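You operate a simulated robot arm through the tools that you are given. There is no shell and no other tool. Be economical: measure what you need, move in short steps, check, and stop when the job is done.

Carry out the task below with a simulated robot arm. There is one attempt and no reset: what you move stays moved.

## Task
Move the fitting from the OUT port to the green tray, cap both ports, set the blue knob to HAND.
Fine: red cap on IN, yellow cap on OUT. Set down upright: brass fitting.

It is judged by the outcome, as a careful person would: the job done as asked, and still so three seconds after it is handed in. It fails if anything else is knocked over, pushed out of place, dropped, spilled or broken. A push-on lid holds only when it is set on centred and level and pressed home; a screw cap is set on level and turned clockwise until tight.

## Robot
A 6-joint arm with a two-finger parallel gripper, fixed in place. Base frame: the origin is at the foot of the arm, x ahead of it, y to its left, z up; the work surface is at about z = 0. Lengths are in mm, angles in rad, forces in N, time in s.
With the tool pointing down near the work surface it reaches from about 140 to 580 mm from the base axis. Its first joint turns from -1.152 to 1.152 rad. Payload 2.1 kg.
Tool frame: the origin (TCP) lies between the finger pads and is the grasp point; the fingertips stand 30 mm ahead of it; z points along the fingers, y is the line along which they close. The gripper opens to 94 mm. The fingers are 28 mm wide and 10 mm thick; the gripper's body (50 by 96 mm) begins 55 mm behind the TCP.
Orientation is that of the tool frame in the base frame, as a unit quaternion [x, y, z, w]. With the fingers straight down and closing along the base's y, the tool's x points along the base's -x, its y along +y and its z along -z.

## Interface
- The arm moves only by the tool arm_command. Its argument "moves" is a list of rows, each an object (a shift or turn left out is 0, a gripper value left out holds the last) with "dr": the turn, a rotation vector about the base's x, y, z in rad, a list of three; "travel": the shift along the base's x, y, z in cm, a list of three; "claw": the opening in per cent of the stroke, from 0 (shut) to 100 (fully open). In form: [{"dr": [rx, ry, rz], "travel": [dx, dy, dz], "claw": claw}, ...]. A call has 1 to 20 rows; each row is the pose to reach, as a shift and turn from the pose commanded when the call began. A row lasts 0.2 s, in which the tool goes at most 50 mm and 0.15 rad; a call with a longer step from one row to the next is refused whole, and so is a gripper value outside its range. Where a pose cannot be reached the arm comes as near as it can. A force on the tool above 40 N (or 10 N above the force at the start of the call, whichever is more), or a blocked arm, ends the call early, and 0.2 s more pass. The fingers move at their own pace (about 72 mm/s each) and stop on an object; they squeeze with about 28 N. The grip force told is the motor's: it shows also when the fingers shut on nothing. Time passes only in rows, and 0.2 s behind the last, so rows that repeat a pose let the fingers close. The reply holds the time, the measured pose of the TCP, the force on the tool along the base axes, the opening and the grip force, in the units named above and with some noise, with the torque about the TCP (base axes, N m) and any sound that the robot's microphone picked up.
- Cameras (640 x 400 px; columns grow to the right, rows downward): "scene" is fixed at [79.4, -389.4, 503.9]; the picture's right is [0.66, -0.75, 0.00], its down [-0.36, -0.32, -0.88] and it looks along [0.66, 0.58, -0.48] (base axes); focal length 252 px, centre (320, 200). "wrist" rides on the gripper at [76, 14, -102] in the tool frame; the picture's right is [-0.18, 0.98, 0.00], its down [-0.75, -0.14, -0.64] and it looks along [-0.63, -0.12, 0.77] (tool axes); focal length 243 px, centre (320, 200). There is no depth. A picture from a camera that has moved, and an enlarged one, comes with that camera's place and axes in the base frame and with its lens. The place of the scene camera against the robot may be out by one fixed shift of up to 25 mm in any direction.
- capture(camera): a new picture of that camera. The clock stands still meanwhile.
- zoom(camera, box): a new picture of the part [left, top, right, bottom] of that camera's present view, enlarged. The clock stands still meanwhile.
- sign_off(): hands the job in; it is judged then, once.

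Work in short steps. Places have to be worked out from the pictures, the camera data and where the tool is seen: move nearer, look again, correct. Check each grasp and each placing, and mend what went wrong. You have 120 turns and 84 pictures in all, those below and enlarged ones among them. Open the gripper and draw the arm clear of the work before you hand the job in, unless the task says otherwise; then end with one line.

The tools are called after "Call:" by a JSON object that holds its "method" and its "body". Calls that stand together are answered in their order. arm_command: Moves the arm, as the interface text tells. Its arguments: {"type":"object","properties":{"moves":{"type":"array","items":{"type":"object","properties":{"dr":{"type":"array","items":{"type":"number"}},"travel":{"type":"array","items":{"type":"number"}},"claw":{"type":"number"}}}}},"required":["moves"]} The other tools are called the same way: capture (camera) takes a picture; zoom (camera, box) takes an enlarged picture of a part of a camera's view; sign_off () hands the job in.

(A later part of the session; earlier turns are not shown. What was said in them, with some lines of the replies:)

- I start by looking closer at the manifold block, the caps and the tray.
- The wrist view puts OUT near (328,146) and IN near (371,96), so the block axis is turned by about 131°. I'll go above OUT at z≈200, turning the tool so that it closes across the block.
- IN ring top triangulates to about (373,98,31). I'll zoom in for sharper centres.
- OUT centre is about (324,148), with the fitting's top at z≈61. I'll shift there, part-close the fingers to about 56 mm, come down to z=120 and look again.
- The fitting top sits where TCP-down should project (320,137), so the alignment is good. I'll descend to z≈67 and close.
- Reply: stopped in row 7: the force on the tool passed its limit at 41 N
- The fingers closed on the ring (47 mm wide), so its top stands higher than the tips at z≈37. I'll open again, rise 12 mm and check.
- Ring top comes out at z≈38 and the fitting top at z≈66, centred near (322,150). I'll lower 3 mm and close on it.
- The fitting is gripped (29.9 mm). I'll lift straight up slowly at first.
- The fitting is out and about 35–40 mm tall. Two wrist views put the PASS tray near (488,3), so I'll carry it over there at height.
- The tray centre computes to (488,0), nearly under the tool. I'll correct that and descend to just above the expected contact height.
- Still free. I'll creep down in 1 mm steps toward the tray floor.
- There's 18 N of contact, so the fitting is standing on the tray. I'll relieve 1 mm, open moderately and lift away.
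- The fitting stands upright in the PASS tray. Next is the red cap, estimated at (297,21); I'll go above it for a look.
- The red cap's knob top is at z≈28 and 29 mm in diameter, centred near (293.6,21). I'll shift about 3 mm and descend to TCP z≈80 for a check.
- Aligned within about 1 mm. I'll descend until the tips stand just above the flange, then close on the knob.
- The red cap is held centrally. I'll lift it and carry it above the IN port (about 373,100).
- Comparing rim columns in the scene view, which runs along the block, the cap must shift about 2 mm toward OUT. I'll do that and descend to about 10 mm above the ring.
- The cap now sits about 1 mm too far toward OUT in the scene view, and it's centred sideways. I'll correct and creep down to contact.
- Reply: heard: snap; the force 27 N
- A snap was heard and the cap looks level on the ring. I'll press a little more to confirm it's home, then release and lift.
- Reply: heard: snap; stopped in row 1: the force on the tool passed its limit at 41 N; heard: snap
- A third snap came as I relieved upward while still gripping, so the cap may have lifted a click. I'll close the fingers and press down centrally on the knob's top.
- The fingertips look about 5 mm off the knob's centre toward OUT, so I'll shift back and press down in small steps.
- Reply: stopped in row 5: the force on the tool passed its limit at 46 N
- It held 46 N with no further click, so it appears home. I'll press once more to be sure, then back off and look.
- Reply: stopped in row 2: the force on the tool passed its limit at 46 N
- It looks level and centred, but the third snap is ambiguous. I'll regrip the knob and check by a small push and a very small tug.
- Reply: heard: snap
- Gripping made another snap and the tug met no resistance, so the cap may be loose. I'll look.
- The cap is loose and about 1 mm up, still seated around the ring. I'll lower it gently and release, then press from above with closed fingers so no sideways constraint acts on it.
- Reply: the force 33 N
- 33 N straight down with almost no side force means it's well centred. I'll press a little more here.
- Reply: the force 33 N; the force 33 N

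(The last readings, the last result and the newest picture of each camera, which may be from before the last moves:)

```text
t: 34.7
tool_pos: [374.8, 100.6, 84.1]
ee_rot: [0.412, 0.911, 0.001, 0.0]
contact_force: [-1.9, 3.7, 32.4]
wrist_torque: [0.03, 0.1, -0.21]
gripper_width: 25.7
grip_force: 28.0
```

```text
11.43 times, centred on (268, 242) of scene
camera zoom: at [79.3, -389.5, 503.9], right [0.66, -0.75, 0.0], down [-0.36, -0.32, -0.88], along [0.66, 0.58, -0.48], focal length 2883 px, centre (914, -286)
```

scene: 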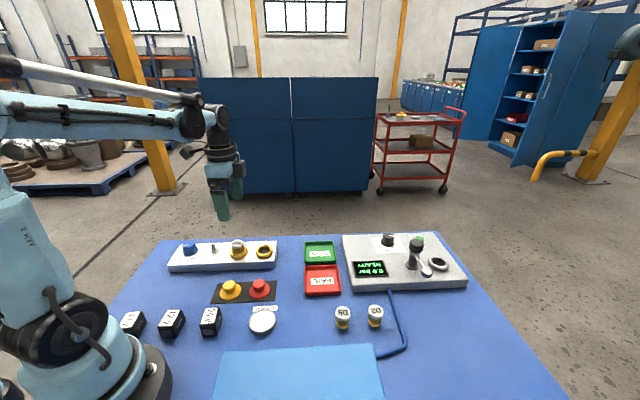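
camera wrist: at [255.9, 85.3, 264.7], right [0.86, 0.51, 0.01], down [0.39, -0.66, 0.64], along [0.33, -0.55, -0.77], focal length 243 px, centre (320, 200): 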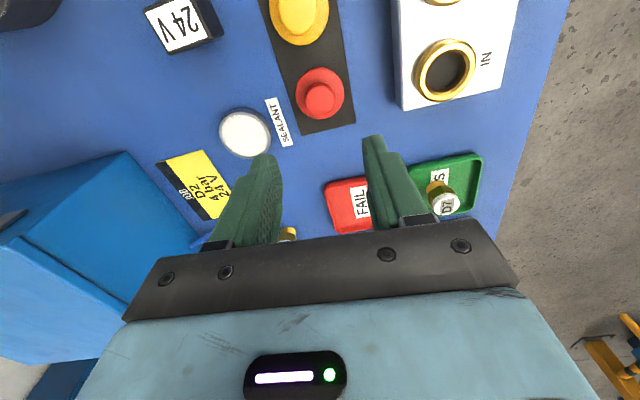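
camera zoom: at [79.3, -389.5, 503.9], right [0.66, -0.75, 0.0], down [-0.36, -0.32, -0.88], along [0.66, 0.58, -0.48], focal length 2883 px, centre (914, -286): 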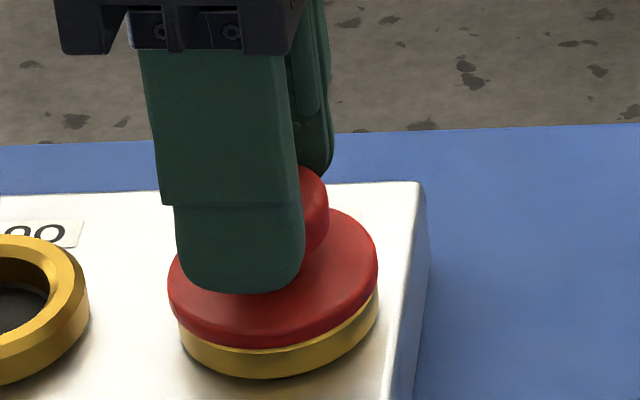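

The grip is slipping at about 32 N and the cap seems about 0.5 mm too far toward OUT. While pressing I'll nudge it the other way and listen.

Call:
{"method": "arm_command", "body": {"moves": [{"travel": [0.03, -0.035, 0]}, {"travel": [0.06, -0.07, 0]}, {"travel": [0.06, -0.07, -0.03]}]}}

```text
t: 35.5
tool_pos: [373.9, 100.0, 84.5]
ee_rot: [0.412, 0.911, 0.001, 0.0]
contact_force: [-7.2, 1.8, 15.8]
wrist_torque: [-0.02, 0.26, -0.05]
gripper_width: 27.3
grip_force: 27.8
```

The finger position on the knob has shifted, so I'll release here, rise and look before pressing from above.

Call:
{"method": "arm_command", "body": {"moves": [{"claw": 40}, {"claw": 55}, {"claw": 55}, {"travel": [0, 0, 2]}, {"travel": [0, 0, 5], "claw": 55}, {"travel": [0, 0, 7], "claw": 0}, {"travel": [0, 0, 7], "claw": 0}]}}

Call:
{"method": "zoom", "body": {"camera": "scene", "box": [240, 225, 296, 260]}}

Call:
{"method": "zoom", "body": {"camera": "wrist", "box": [240, 30, 400, 130]}}

```text
t: 37.1
tool_pos: [374.4, 100.6, 153.1]
ee_rot: [0.412, 0.911, 0.001, 0.0]
contact_force: [0.2, 0.5, 0.5]
wrist_torque: [-0.01, 0.0, -0.01]
gripper_width: 0.0
grip_force: 28.2
heard: snap
```

```text
11.43 times, centred on (268, 242) of scene
camera zoom: at [79.4, -389.4, 503.9], right [0.66, -0.75, 0.0], down [-0.36, -0.32, -0.88], along [0.66, 0.58, -0.48], focal length 2883 px, centre (914, -286)
```

zoom: 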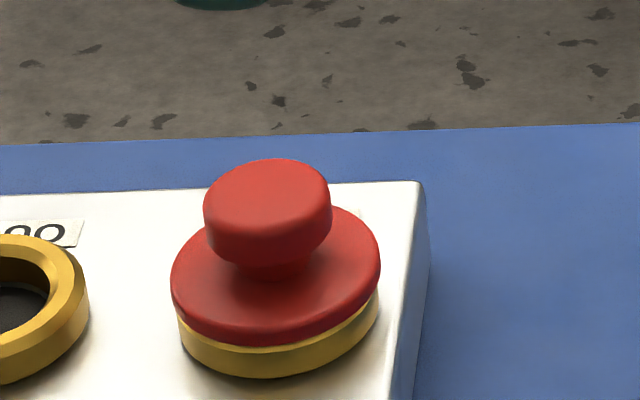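

```text
4.00 times, centred on (320, 80) of wrist
camera zoom: at [334.2, 166.0, 258.1], right [0.86, 0.51, 0.0], down [0.39, -0.66, 0.64], along [0.33, -0.55, -0.77], focal length 970 px, centre (320, 680)
```

zoom: 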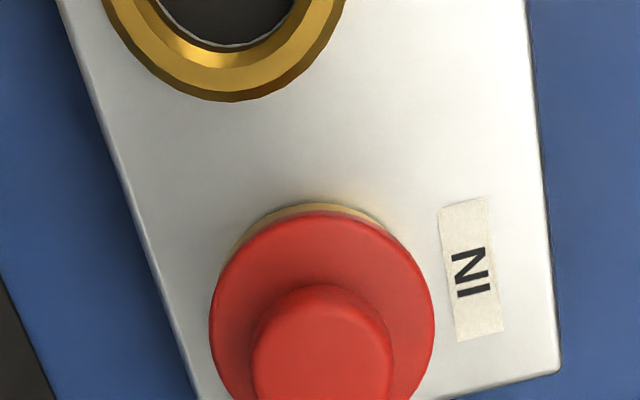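

A snap came on release, so the click-in happened when the sideways grip let go, and the odd/even snap pattern fits "on". I'll confirm by pressing from above with closed fingers.

Call:
{"method": "arm_command", "body": {"moves": [{"travel": [0.1, -0.15, -2]}, {"travel": [0.2, -0.25, -4]}, {"travel": [0.2, -0.25, -5.2]}, {"travel": [0.2, -0.25, -5.6]}, {"travel": [0.2, -0.25, -5.8]}, {"travel": [0.2, -0.25, -6.0]}]}}

Call:
{"method": "arm_command", "body": {"moves": [{"travel": [0, 0, 1]}, {"travel": [0, 0, 4]}, {"travel": [0, 0, 7]}, {"travel": [0, 0, 8], "claw": 40}]}}

Call:
{"method": "zoom", "body": {"camera": "scene", "box": [240, 225, 296, 260]}}

```text
t: 38.5
tool_pos: [377.9, 97.8, 95.0]
ee_rot: [0.411, 0.911, 0.001, -0.002]
contact_force: [-0.9, 0.3, 15.6]
wrist_torque: [0.0, 0.01, 0.0]
gripper_width: 0.0
grip_force: 28.1
stopped in row 6: the force on the tool passed its limit at 43 N (the readings are from after the stop); the commanded pose is now the measured one
```

```text
t: 39.5
tool_pos: [376.9, 97.2, 174.8]
ee_rot: [0.413, 0.911, 0.0, -0.001]
contact_force: [0.7, -0.6, 0.1]
wrist_torque: [0.01, 0.02, 0.01]
gripper_width: 37.6
grip_force: 0.0
```

```text
11.43 times, centred on (268, 242) of scene
camera zoom: at [79.4, -389.4, 503.9], right [0.66, -0.75, 0.0], down [-0.36, -0.32, -0.88], along [0.66, 0.58, -0.48], focal length 2883 px, centre (914, -286)
```

zoom: 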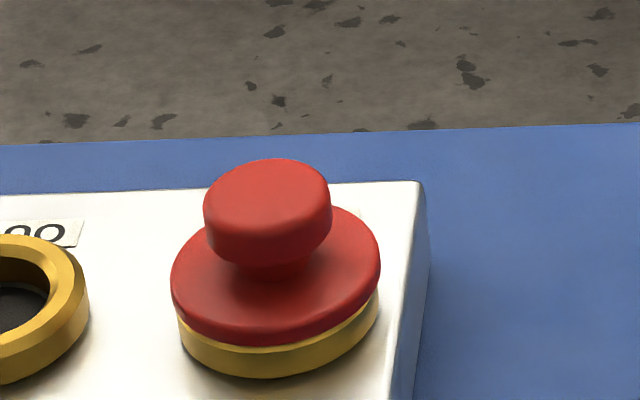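

The red cap is unchanged under 43 N with no click, so it's home. Now the yellow cap near (245,73).

Call:
{"method": "arm_command", "body": {"moves": [{"travel": [-2, -0.4, 0], "claw": 55}, {"travel": [-5, -0.9, 0], "claw": 55}, {"travel": [-8, -1.5, 0], "claw": 55}, {"travel": [-11, -2, 0], "claw": 55}, {"travel": [-13.2, -2.4, -2], "claw": 55}, {"travel": [-13.2, -2.4, -5], "claw": 55}, {"travel": [-13.2, -2.4, -7], "claw": 55}, {"travel": [-13.2, -2.4, -7], "claw": 55}]}}

Call:
{"method": "zoom", "body": {"camera": "wrist", "box": [200, 40, 440, 190]}}

```text
t: 41.4
tool_pos: [244.5, 73.7, 104.2]
ee_rot: [0.412, 0.911, 0.001, -0.002]
contact_force: [-0.2, 0.4, -0.5]
wrist_torque: [0.02, -0.01, -0.01]
gripper_width: 51.6
grip_force: 0.1
```

```text
2.67 times, centred on (320, 115) of wrist
camera zoom: at [205.1, 139.9, 209.0], right [0.86, 0.51, 0.0], down [0.39, -0.66, 0.64], along [0.33, -0.55, -0.77], focal length 647 px, centre (320, 427)
```

zoom: 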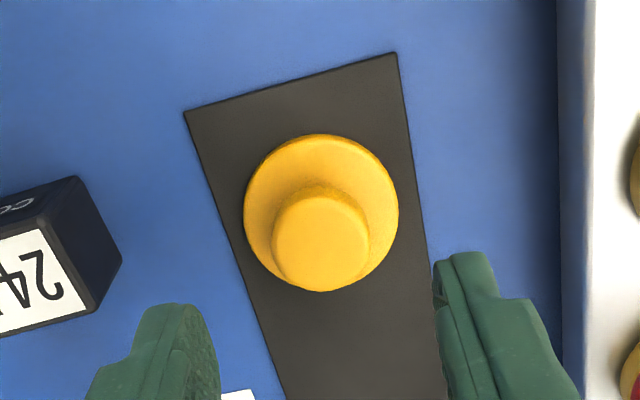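

The yellow knob is aligned within about 1 mm and the fingers clear the 24 V box. I'll descend and grip.

Call:
{"method": "arm_command", "body": {"moves": [{"travel": [0.07, -0.07, -2.5]}, {"travel": [0.07, -0.07, -5]}, {"travel": [0.07, -0.07, -5.9]}, {"travel": [0.07, -0.07, -5.9], "claw": 35}, {"travel": [0.07, -0.07, -5.9], "claw": 20}, {"travel": [0.07, -0.07, -5.9], "claw": 20}, {"travel": [0.07, -0.07, -5.9], "claw": 20}]}}

Call:
{"method": "zoom", "body": {"camera": "wrist", "box": [200, 60, 440, 210]}}

```text
t: 43.0
tool_pos: [245.0, 72.2, 46.5]
ee_rot: [0.413, 0.911, 0.001, -0.002]
contact_force: [-0.2, -0.2, -0.9]
wrist_torque: [0.02, 0.0, 0.04]
gripper_width: 26.0
grip_force: 28.2
```

```text
2.67 times, centred on (320, 135) of wrist
camera zoom: at [205.2, 138.6, 150.2], right [0.86, 0.51, 0.0], down [0.39, -0.66, 0.64], along [0.33, -0.55, -0.77], focal length 647 px, centre (320, 373)
```

zoom: 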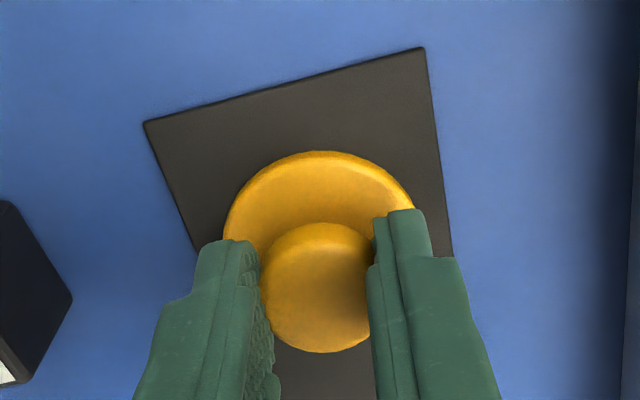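

Same grasp geometry as with the red cap. I'll lift and carry it above OUT (about 323,150).

Call:
{"method": "arm_command", "body": {"moves": [{"travel": [0, 0, 1]}, {"travel": [0, 0, 3]}, {"travel": [0, 0, 6]}, {"travel": [0, 0, 9]}, {"travel": [2, 2, 9]}, {"travel": [4, 4, 8]}, {"travel": [6, 6, 7]}, {"travel": [7.8, 7.75, 5.5]}, {"travel": [7.8, 7.75, 5.1]}, {"travel": [7.8, 7.75, 5.1]}]}}

Call:
{"method": "zoom", "body": {"camera": "scene", "box": [212, 222, 268, 257]}}

Call:
{"method": "zoom", "body": {"camera": "wrist", "box": [240, 70, 400, 170]}}

```text
t: 45.1
tool_pos: [322.3, 152.1, 96.3]
ee_rot: [0.413, 0.911, 0.001, -0.001]
contact_force: [-0.4, -0.6, 0.8]
wrist_torque: [0.01, 0.0, 0.01]
gripper_width: 25.4
grip_force: 28.2
```

```text
11.43 times, centred on (240, 240) of scene
camera zoom: at [79.4, -389.4, 503.9], right [0.66, -0.75, 0.0], down [-0.36, -0.32, -0.88], along [0.66, 0.58, -0.48], focal length 2883 px, centre (1234, -251)
```

zoom: 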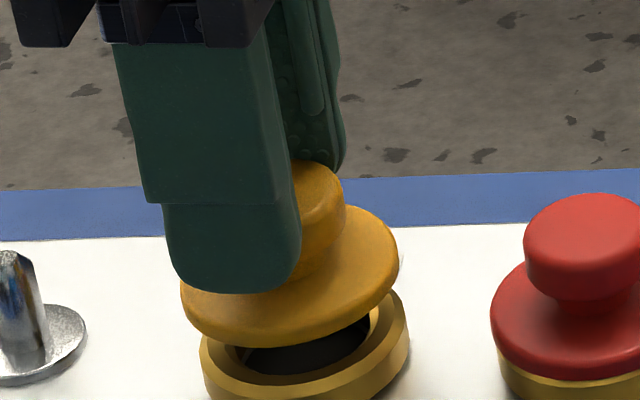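

```text
4.00 times, centred on (320, 120) of wrist
camera zoom: at [283.5, 217.8, 201.3], right [0.86, 0.51, 0.0], down [0.39, -0.66, 0.64], along [0.33, -0.55, -0.77], focal length 970 px, centre (320, 520)
```

zoom: 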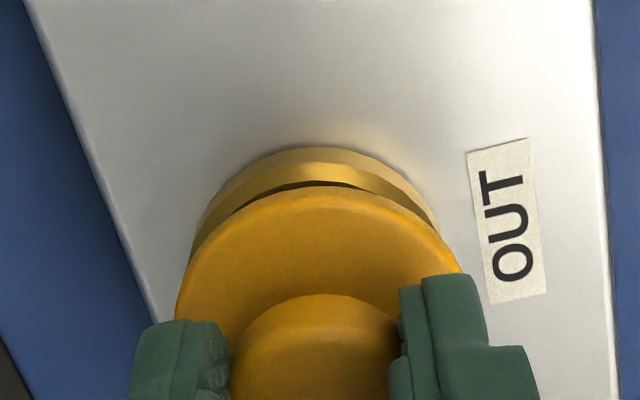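

The cap is about 1.3 mm too far toward the toggle and centred sideways. I'll correct and creep down.

Call:
{"method": "arm_command", "body": {"moves": [{"travel": [0.08, -0.1, -0.3]}, {"travel": [0.08, -0.1, -0.6]}, {"travel": [0.08, -0.1, -0.8]}, {"travel": [0.08, -0.1, -0.8]}]}}

Call:
{"method": "zoom", "body": {"camera": "scene", "box": [212, 227, 268, 262]}}

```text
t: 46.1
tool_pos: [325.3, 150.1, 90.1]
ee_rot: [0.412, 0.911, 0.0, -0.002]
contact_force: [0.5, 0.1, 0.0]
wrist_torque: [0.04, 0.0, 0.01]
gripper_width: 25.3
grip_force: 28.0
```

```text
11.43 times, centred on (240, 244) of scene
camera zoom: at [79.4, -389.4, 503.9], right [0.66, -0.75, 0.0], down [-0.36, -0.32, -0.88], along [0.66, 0.58, -0.48], focal length 2883 px, centre (1234, -309)
```

zoom: 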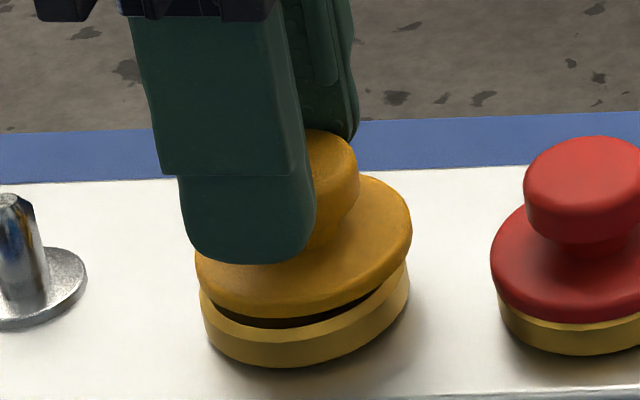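

It overshot by about 0.8 mm, so I'll shift half a millimetre or so back and lower to contact.

Call:
{"method": "arm_command", "body": {"moves": [{"travel": [-0.05, 0.055, -0.1]}, {"travel": [-0.05, 0.055, -0.2]}, {"travel": [-0.05, 0.055, -0.3]}, {"travel": [-0.05, 0.055, -0.4]}, {"travel": [-0.05, 0.055, -0.5]}]}}

Call:
{"method": "zoom", "body": {"camera": "scene", "box": [212, 227, 268, 262]}}

```text
t: 47.4
tool_pos: [323.4, 152.3, 84.2]
ee_rot: [0.412, 0.911, 0.0, -0.003]
contact_force: [-8.7, 0.5, 19.0]
wrist_torque: [-0.04, 0.09, -0.15]
gripper_width: 25.3
grip_force: 27.9
heard: snap
```

```text
11.43 times, centred on (240, 244) of scene
camera zoom: at [79.3, -389.5, 503.9], right [0.66, -0.75, 0.0], down [-0.36, -0.32, -0.88], along [0.66, 0.58, -0.48], focal length 2883 px, centre (1234, -309)
```

zoom: 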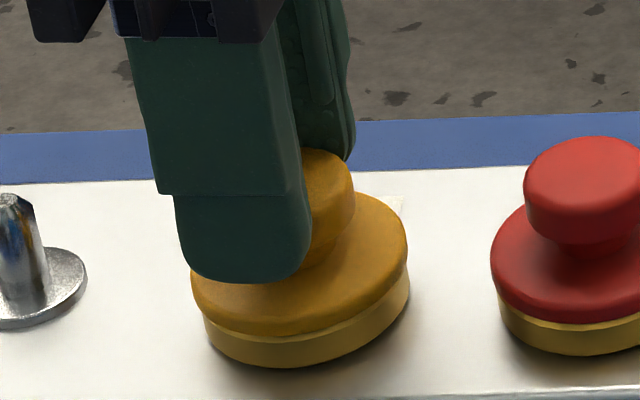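

A snap was heard. I'll release in place without any lift, then rise.

Call:
{"method": "arm_command", "body": {"moves": [{"claw": 40}, {"claw": 55}, {"claw": 55}]}}

Call:
{"method": "arm_command", "body": {"moves": [{"travel": [0, 0, 1]}, {"travel": [0, 0, 4]}, {"travel": [0, 0, 6.6]}, {"travel": [0, 0, 6.6], "claw": 0}, {"travel": [0, 0, 6.6], "claw": 0}, {"travel": [0, 0, 6.6], "claw": 0}]}}

Call:
{"method": "zoom", "body": {"camera": "scene", "box": [212, 227, 268, 262]}}

Call:
{"method": "zoom", "body": {"camera": "wrist", "box": [240, 30, 400, 130]}}

```text
t: 48.1
tool_pos: [324.8, 150.7, 84.3]
ee_rot: [0.413, 0.911, -0.001, -0.001]
contact_force: [-0.7, -0.2, -0.9]
wrist_torque: [-0.04, -0.02, -0.01]
gripper_width: 51.8
grip_force: 0.1
```

```text
t: 49.5
tool_pos: [323.7, 148.9, 149.6]
ee_rot: [0.412, 0.911, 0.002, -0.002]
contact_force: [-0.1, -0.3, 0.3]
wrist_torque: [0.0, 0.01, 0.03]
gripper_width: 0.0
grip_force: 28.0
```

```text
11.43 times, centred on (240, 244) of scene
camera zoom: at [79.4, -389.4, 503.9], right [0.66, -0.75, 0.0], down [-0.36, -0.32, -0.88], along [0.66, 0.58, -0.48], focal length 2883 px, centre (1234, -309)
```

zoom: 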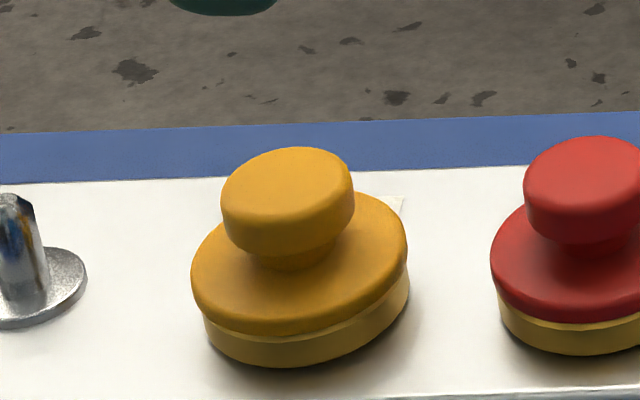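

```text
4.00 times, centred on (320, 80) of wrist
camera zoom: at [283.9, 214.8, 254.1], right [0.86, 0.51, 0.0], down [0.39, -0.66, 0.64], along [0.33, -0.55, -0.77], focal length 970 px, centre (320, 680)
```

zoom: 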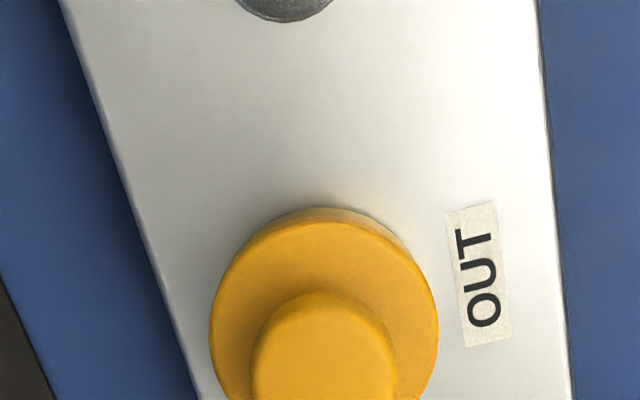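

One snap and none on release; it looks level. I'll confirm by pressing from above with closed fingers.

Call:
{"method": "arm_command", "body": {"moves": [{"travel": [0.1, -0.15, -2]}, {"travel": [0.2, -0.22, -4]}, {"travel": [0.2, -0.22, -5]}, {"travel": [0.2, -0.22, -5.3]}, {"travel": [0.2, -0.22, -5.5]}, {"travel": [0.2, -0.22, -5.65]}, {"travel": [0.2, -0.22, -5.8]}]}}

Call:
{"method": "arm_command", "body": {"moves": [{"travel": [0, 0, 1]}, {"travel": [0, 0, 4]}, {"travel": [0, 0, 8]}, {"travel": [0, 0, 10], "claw": 40}]}}

Call:
{"method": "zoom", "body": {"camera": "scene", "box": [212, 227, 268, 262]}}

```text
t: 50.8
tool_pos: [326.3, 149.0, 96.2]
ee_rot: [0.412, 0.911, 0.002, -0.001]
contact_force: [-1.1, -0.2, 14.5]
wrist_torque: [0.03, 0.01, -0.03]
gripper_width: 0.1
grip_force: 28.0
stopped in row 6: the force on the tool passed its limit at 47 N (the readings are from after the stop); the commanded pose is now the measured one
```

```text
t: 51.8
tool_pos: [327.0, 148.3, 195.0]
ee_rot: [0.412, 0.911, 0.001, -0.001]
contact_force: [0.3, 0.2, 0.1]
wrist_torque: [-0.01, 0.01, 0.01]
gripper_width: 37.6
grip_force: 0.2
```

```text
11.43 times, centred on (240, 244) of scene
camera zoom: at [79.4, -389.4, 503.9], right [0.66, -0.75, 0.0], down [-0.36, -0.32, -0.88], along [0.66, 0.58, -0.48], focal length 2883 px, centre (1234, -309)
```

zoom: 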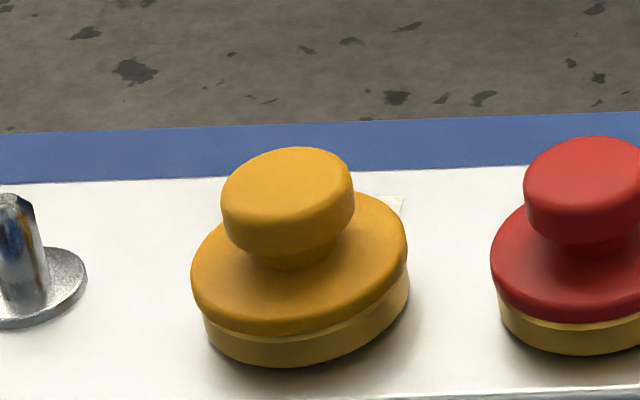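

Both caps sit equally and hold. Now the knob, near (227,245); I'll move above with the wrist camera to read it.

Call:
{"method": "arm_command", "body": {"moves": [{"travel": [-2, 2, 0], "claw": 70}, {"travel": [-4, 4, 0], "claw": 70}, {"travel": [-6, 6, 0], "claw": 70}, {"travel": [-8, 8, 0], "claw": 70}, {"travel": [-9, 9, 0], "claw": 70}, {"travel": [-9, 9, 0], "claw": 70}]}}

Call:
{"method": "capture", "body": {"camera": "wrist"}}

Call:
{"method": "zoom", "body": {"camera": "scene", "box": [165, 230, 221, 265]}}

```text
t: 53.2
tool_pos: [236.9, 241.8, 195.5]
ee_rot: [0.412, 0.911, 0.0, -0.001]
contact_force: [-0.3, 1.2, -0.2]
wrist_torque: [0.01, 0.0, -0.02]
gripper_width: 65.9
grip_force: 0.0
```

```text
30 pictures are left
camera wrist: at [198.1, 305.9, 300.1], right [0.86, 0.51, 0.0], down [0.39, -0.66, 0.64], along [0.33, -0.55, -0.77], focal length 243 px, centre (320, 200)
```

wrist: 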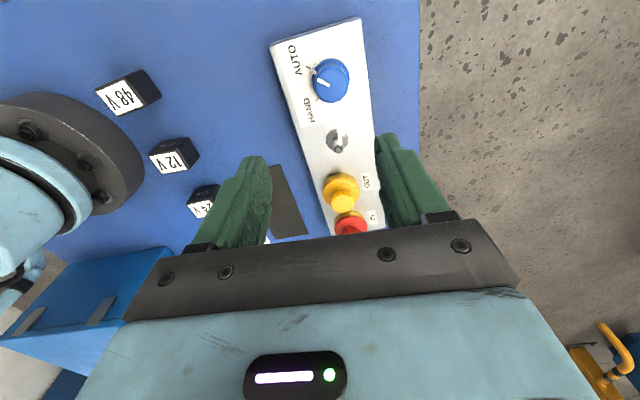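

```text
11.43 times, centred on (193, 248) of scene
camera zoom: at [79.4, -389.4, 503.9], right [0.66, -0.75, 0.0], down [-0.36, -0.32, -0.88], along [0.66, 0.58, -0.48], focal length 2883 px, centre (1771, -343)
```

zoom: 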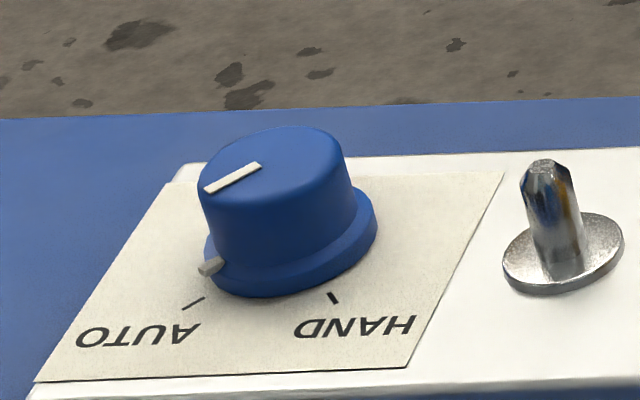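

Call:
{"method": "zoom", "body": {"camera": "wrist", "box": [260, 20, 388, 100]}}

```text
5.00 times, centred on (324, 60) of wrist
camera zoom: at [198.1, 305.9, 300.1], right [0.86, 0.51, 0.0], down [0.39, -0.66, 0.64], along [0.33, -0.55, -0.77], focal length 1213 px, centre (300, 900)
```

zoom: 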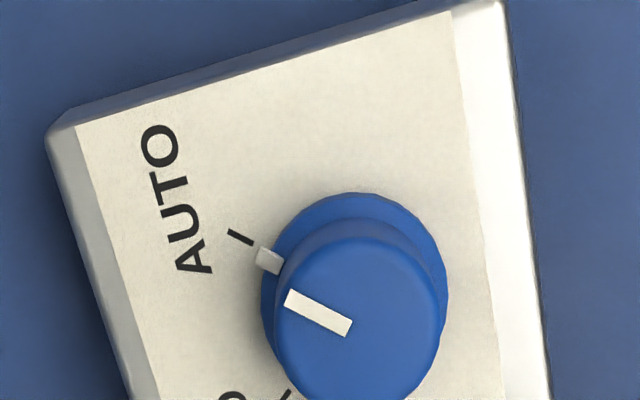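

The marker points to AUTO and HAND lies about 85–90° counter-clockwise from above. The knob centre is near (239,257) with its top at z≈54; I'll go above it and lower.

Call:
{"method": "arm_command", "body": {"moves": [{"travel": [0.2, 1.5, -2], "claw": 60}, {"travel": [0.2, 1.5, -5], "claw": 60}, {"travel": [0.2, 1.5, -8], "claw": 60}, {"travel": [0.2, 1.5, -8], "claw": 60}]}}

Call:
{"method": "zoom", "body": {"camera": "wrist", "box": [200, 50, 440, 200]}}

```text
t: 54.2
tool_pos: [239.5, 254.3, 116.0]
ee_rot: [0.412, 0.911, 0.001, -0.002]
contact_force: [0.1, 0.3, 0.1]
wrist_torque: [0.02, 0.0, 0.03]
gripper_width: 56.6
grip_force: 0.1
```

```text
2.67 times, centred on (320, 125) of wrist
camera zoom: at [199.0, 320.8, 221.1], right [0.86, 0.51, 0.0], down [0.39, -0.66, 0.64], along [0.33, -0.55, -0.77], focal length 647 px, centre (320, 400)
```

zoom: 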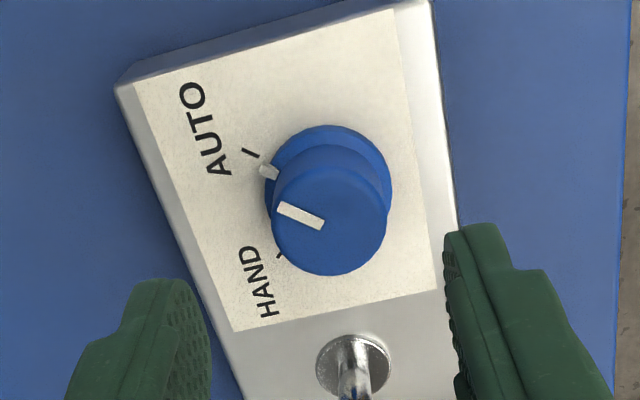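

The knob lies about 4 mm further along the block and 3 mm sideways. I'll correct, descend so that the tips are at z≈41, and grip it.

Call:
{"method": "arm_command", "body": {"moves": [{"travel": [-0.05, 0.5, -1.5]}, {"travel": [-0.05, 0.5, -3]}, {"travel": [-0.05, 0.5, -4.3]}, {"travel": [-0.05, 0.5, -4.3]}]}}

Call:
{"method": "zoom", "body": {"camera": "wrist", "box": [200, 60, 440, 210]}}

```text
t: 55.2
tool_pos: [238.9, 258.9, 72.5]
ee_rot: [0.412, 0.911, 0.001, -0.002]
contact_force: [-0.4, 0.9, -0.4]
wrist_torque: [0.0, -0.01, -0.04]
gripper_width: 56.7
grip_force: 0.0
```

```text
2.67 times, centred on (320, 135) of wrist
camera zoom: at [198.3, 324.6, 177.0], right [0.86, 0.51, 0.0], down [0.39, -0.66, 0.64], along [0.33, -0.55, -0.77], focal length 647 px, centre (320, 373)
```

zoom: 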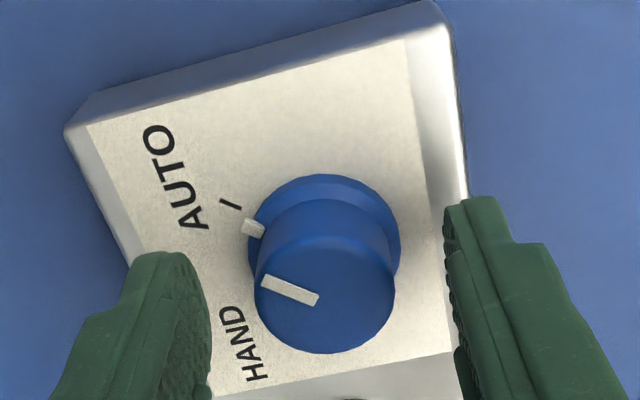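

Centred within 1 mm. Closing on the knob, then turning it +0.6 rad first to check.

Call:
{"method": "arm_command", "body": {"moves": [{"travel": [0.06, 0.05, -0.1]}, {"travel": [0.06, 0.05, -0.1], "claw": 40}, {"travel": [0.06, 0.05, -0.1], "claw": 20}, {"travel": [0.06, 0.05, -0.1], "claw": 20}, {"travel": [0.06, 0.05, -0.1], "claw": 20}]}}

Call:
{"method": "arm_command", "body": {"moves": [{"dr": [0, 0, 0.1]}, {"dr": [0, 0, 0.2]}, {"dr": [0, 0, 0.3]}, {"dr": [0, 0, 0.4]}, {"dr": [0, 0, 0.5]}, {"dr": [0, 0, 0.6]}]}}

Call:
{"method": "capture", "body": {"camera": "wrist"}}

```text
t: 56.4
tool_pos: [238.0, 260.6, 71.6]
ee_rot: [0.412, 0.911, 0.002, -0.002]
contact_force: [0.7, -0.6, -4.1]
wrist_torque: [0.14, 0.08, 0.03]
gripper_width: 31.1
grip_force: 44.7
```

```text
t: 57.8
tool_pos: [238.4, 259.0, 71.9]
ee_rot: [0.123, 0.992, -0.002, -0.002]
contact_force: [-13.4, -18.0, -24.1]
wrist_torque: [0.03, -0.22, -0.07]
gripper_width: 31.2
grip_force: 45.3
```

```text
25 pictures are left
camera wrist: at [167.9, 290.1, 176.2], right [0.42, 0.91, -0.01], down [0.7, -0.32, 0.64], along [0.58, -0.27, -0.77], focal length 243 px, centre (320, 200)
```

wrist: 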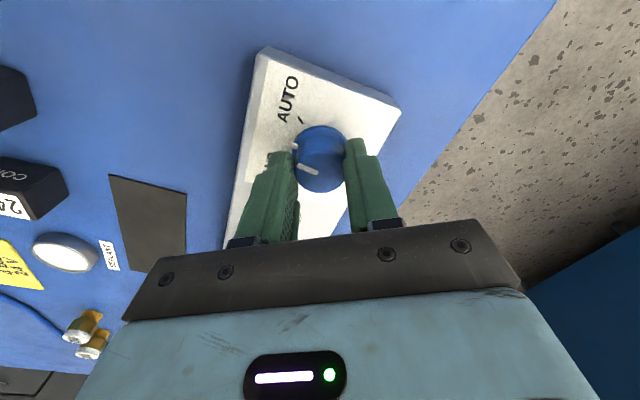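

The knob is turning with the gripper (0.6 rad so far). Side load builds up, so I'll ease the pivot about 1 mm and continue toward 1.4 rad.

Call:
{"method": "arm_command", "body": {"moves": [{"travel": [-0.05, -0.07, -0.1], "dr": [0, 0, 0.05]}, {"travel": [-0.07, -0.1, -0.15], "dr": [0, 0, 0.15]}, {"travel": [-0.07, -0.1, -0.15], "dr": [0, 0, 0.25]}, {"travel": [-0.07, -0.1, -0.15], "dr": [0, 0, 0.35]}, {"travel": [-0.07, -0.1, -0.15], "dr": [0, 0, 0.4]}]}}

```text
t: 58.5
tool_pos: [238.8, 257.3, 71.3]
ee_rot: [0.042, 0.999, -0.003, -0.003]
contact_force: [-0.7, -0.9, 7.8]
wrist_torque: [0.28, -0.17, -0.01]
gripper_width: 31.2
grip_force: 45.3
stopped in row 3: the force on the tool passed its limit at 46 N (the readings are from after the stop); the commanded pose is now the measured one
```

Rotated 0.77 rad so far and the load is now relieved. I'll continue with smaller steps.

Call:
{"method": "arm_command", "body": {"moves": [{"dr": [0, 0, 0.08]}, {"dr": [0, 0, 0.16]}, {"dr": [0, 0, 0.24]}, {"dr": [0, 0, 0.32]}]}}

```text
t: 59.5
tool_pos: [238.1, 256.9, 71.1]
ee_rot: [-0.118, 0.993, -0.004, -0.003]
contact_force: [-4.9, -9.4, 9.3]
wrist_torque: [0.24, -0.13, -0.01]
gripper_width: 31.2
grip_force: 44.7
```

Call:
{"method": "arm_command", "body": {"moves": [{"travel": [-0.02, -0.05, 0], "dr": [0, 0, 0.08]}, {"travel": [-0.03, -0.08, 0], "dr": [0, 0, 0.16]}, {"travel": [-0.03, -0.08, 0], "dr": [0, 0, 0.24]}, {"travel": [-0.03, -0.08, 0], "dr": [0, 0, 0.31]}]}}

Call:
{"method": "zoom", "body": {"camera": "wrist", "box": [220, 80, 420, 205]}}

Call:
{"method": "zoom", "body": {"camera": "scene", "box": [165, 230, 221, 265]}}

```text
t: 60.5
tool_pos: [238.0, 257.8, 71.8]
ee_rot: [-0.265, 0.964, -0.005, -0.002]
contact_force: [0.7, -1.8, 7.7]
wrist_torque: [0.5, -0.23, 0.03]
gripper_width: 31.2
grip_force: 44.9
stopped in row 4: the force on the tool passed its limit at 41 N (the readings are from after the stop); the commanded pose is now the measured one
```

```text
3.20 times, centred on (320, 142) of wrist
camera zoom: at [165.1, 230.0, 176.2], right [-0.34, 0.94, -0.01], down [0.72, 0.27, 0.64], along [0.6, 0.21, -0.77], focal length 776 px, centre (320, 384)
```

zoom: 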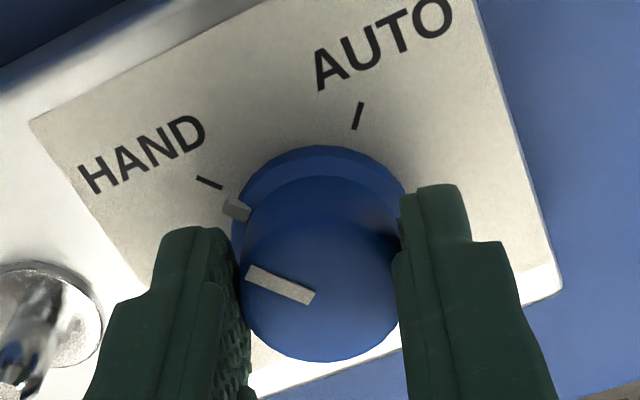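

```text
11.43 times, centred on (193, 248) of scene
camera zoom: at [79.4, -389.4, 503.9], right [0.66, -0.75, 0.0], down [-0.36, -0.32, -0.88], along [0.66, 0.58, -0.48], focal length 2883 px, centre (1771, -343)
```

zoom: 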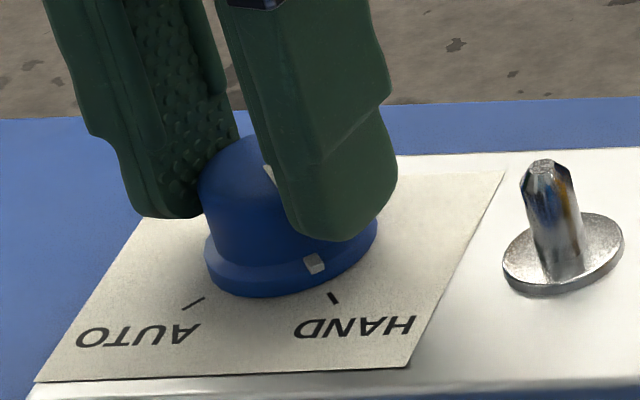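

Relative to the camera, the marker and HAND tick now match the initial AUTO alignment, and the line's direction (23°) matches the tick's (24°). I'll release and lift straight up.

Call:
{"method": "arm_command", "body": {"moves": [{"claw": 30}, {"claw": 50}, {"claw": 60}, {"claw": 60}, {"travel": [0, 0, 2]}, {"travel": [0, 0, 5]}, {"travel": [0, 0, 8]}, {"travel": [0, 0, 8]}]}}

Call:
{"method": "zoom", "body": {"camera": "wrist", "box": [240, 30, 400, 130]}}

Call:
{"method": "zoom", "body": {"camera": "scene", "box": [165, 230, 221, 265]}}

```text
t: 62.4
tool_pos: [238.5, 255.8, 151.8]
ee_rot: [-0.265, 0.964, -0.005, -0.002]
contact_force: [-0.2, 0.0, 0.4]
wrist_torque: [-0.02, 0.0, -0.04]
gripper_width: 56.6
grip_force: 0.1
```

```text
4.00 times, centred on (320, 80) of wrist
camera zoom: at [164.6, 230.4, 256.4], right [-0.34, 0.94, -0.01], down [0.72, 0.27, 0.64], along [0.6, 0.21, -0.77], focal length 970 px, centre (320, 680)
```

zoom: 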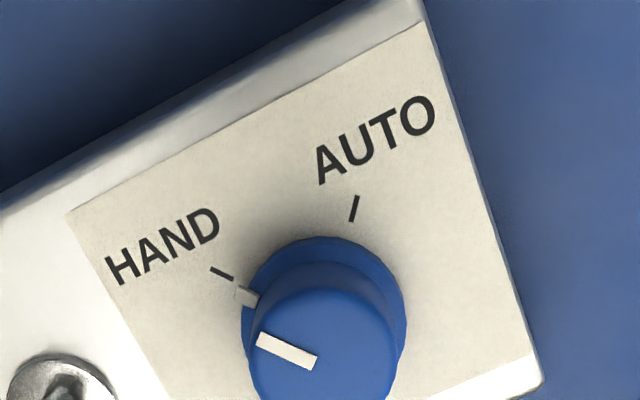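

```text
11.43 times, centred on (193, 248) of scene
camera zoom: at [79.4, -389.4, 503.9], right [0.66, -0.75, 0.0], down [-0.36, -0.32, -0.88], along [0.66, 0.58, -0.48], focal length 2883 px, centre (1771, -343)
```

zoom: 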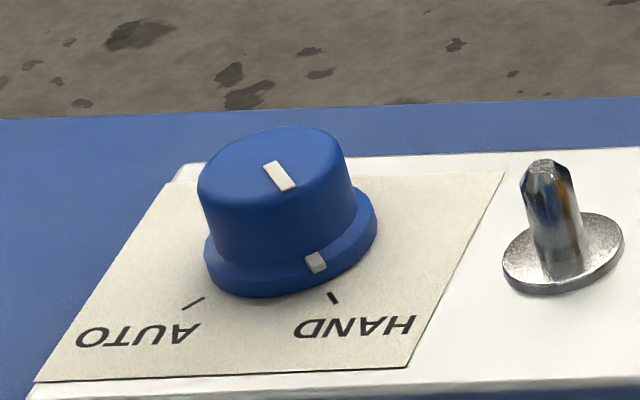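

The knob points at HAND. I'll raise the arm clear and check the whole scene.

Call:
{"method": "arm_command", "body": {"moves": [{"travel": [0, 0, 4]}, {"travel": [0, 0, 8]}, {"travel": [0, 0, 12]}, {"travel": [0.5, -3, 15]}, {"travel": [1, -7, 18]}, {"travel": [2, -11, 20]}, {"travel": [2, -15, 22]}, {"travel": [2, -15, 22]}]}}

Call:
{"method": "capture", "body": {"camera": "scene"}}

Call:
{"method": "zoom", "body": {"camera": "scene", "box": [160, 220, 360, 345]}}

```text
refused: row 5 steps farther than a row can; nothing moved
```

```text
20 pictures are left
```

scene: 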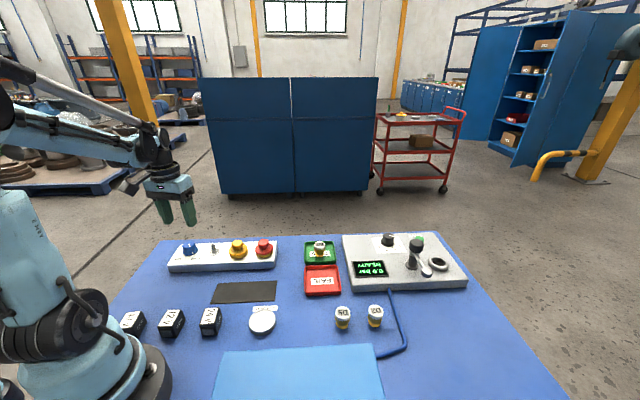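

```text
3.20 times, centred on (260, 282) of scene
camera zoom: at [79.4, -389.4, 503.9], right [0.66, -0.75, 0.0], down [-0.36, -0.32, -0.88], along [0.66, 0.58, -0.48], focal length 807 px, centre (512, -64)
```

zoom: 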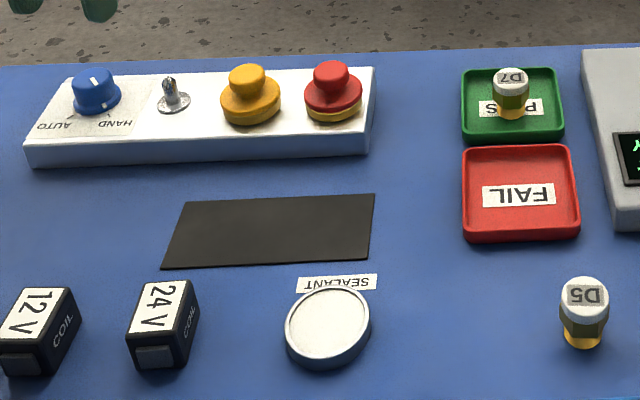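

Everything is in place; one row of that move was too long and it was refused. I'll simply raise straight up, opening the gripper.

Call:
{"method": "arm_command", "body": {"moves": [{"travel": [0, 0, 3], "claw": 90}, {"travel": [0, 0, 6], "claw": 90}, {"travel": [0, 0, 9], "claw": 90}, {"travel": [0, 0, 12], "claw": 90}, {"travel": [0, 0, 12], "claw": 90}]}}

Call:
{"method": "zoom", "body": {"camera": "scene", "box": [160, 220, 300, 308]}}

```text
t: 63.5
tool_pos: [239.3, 255.2, 272.1]
ee_rot: [-0.264, 0.964, -0.005, -0.002]
contact_force: [0.1, -0.1, 0.7]
wrist_torque: [0.03, -0.03, 0.01]
gripper_width: 84.5
grip_force: 0.0
```

```text
4.55 times, centred on (230, 264) of scene
camera zoom: at [79.4, -389.4, 503.9], right [0.66, -0.75, 0.0], down [-0.36, -0.32, -0.88], along [0.66, 0.58, -0.48], focal length 1146 px, centre (729, -91)
```

zoom: 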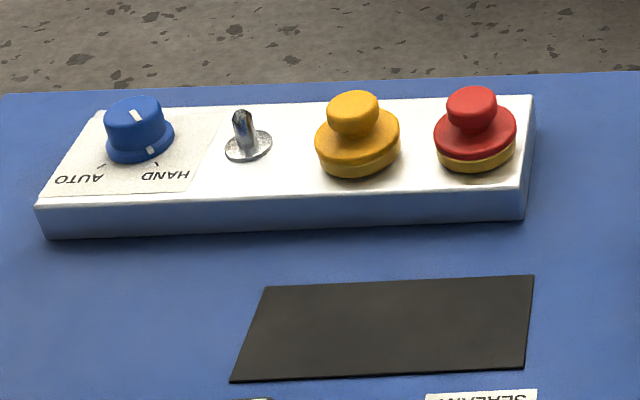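

The caps are level, the knob is on HAND, the fitting stands upright in the green tray, and the arm is clear. Handing in.

Call:
{"method": "sign_off", "body": {}}

```text
The job is handed in.
```

The job is handed in: the fitting stands upright in the green PASS tray, the red cap is on IN, the yellow cap is on OUT, and the blue knob is at HAND. The red cap came loose once when I regripped it to check it. It then snapped back on and stayed put under a 43 N press.
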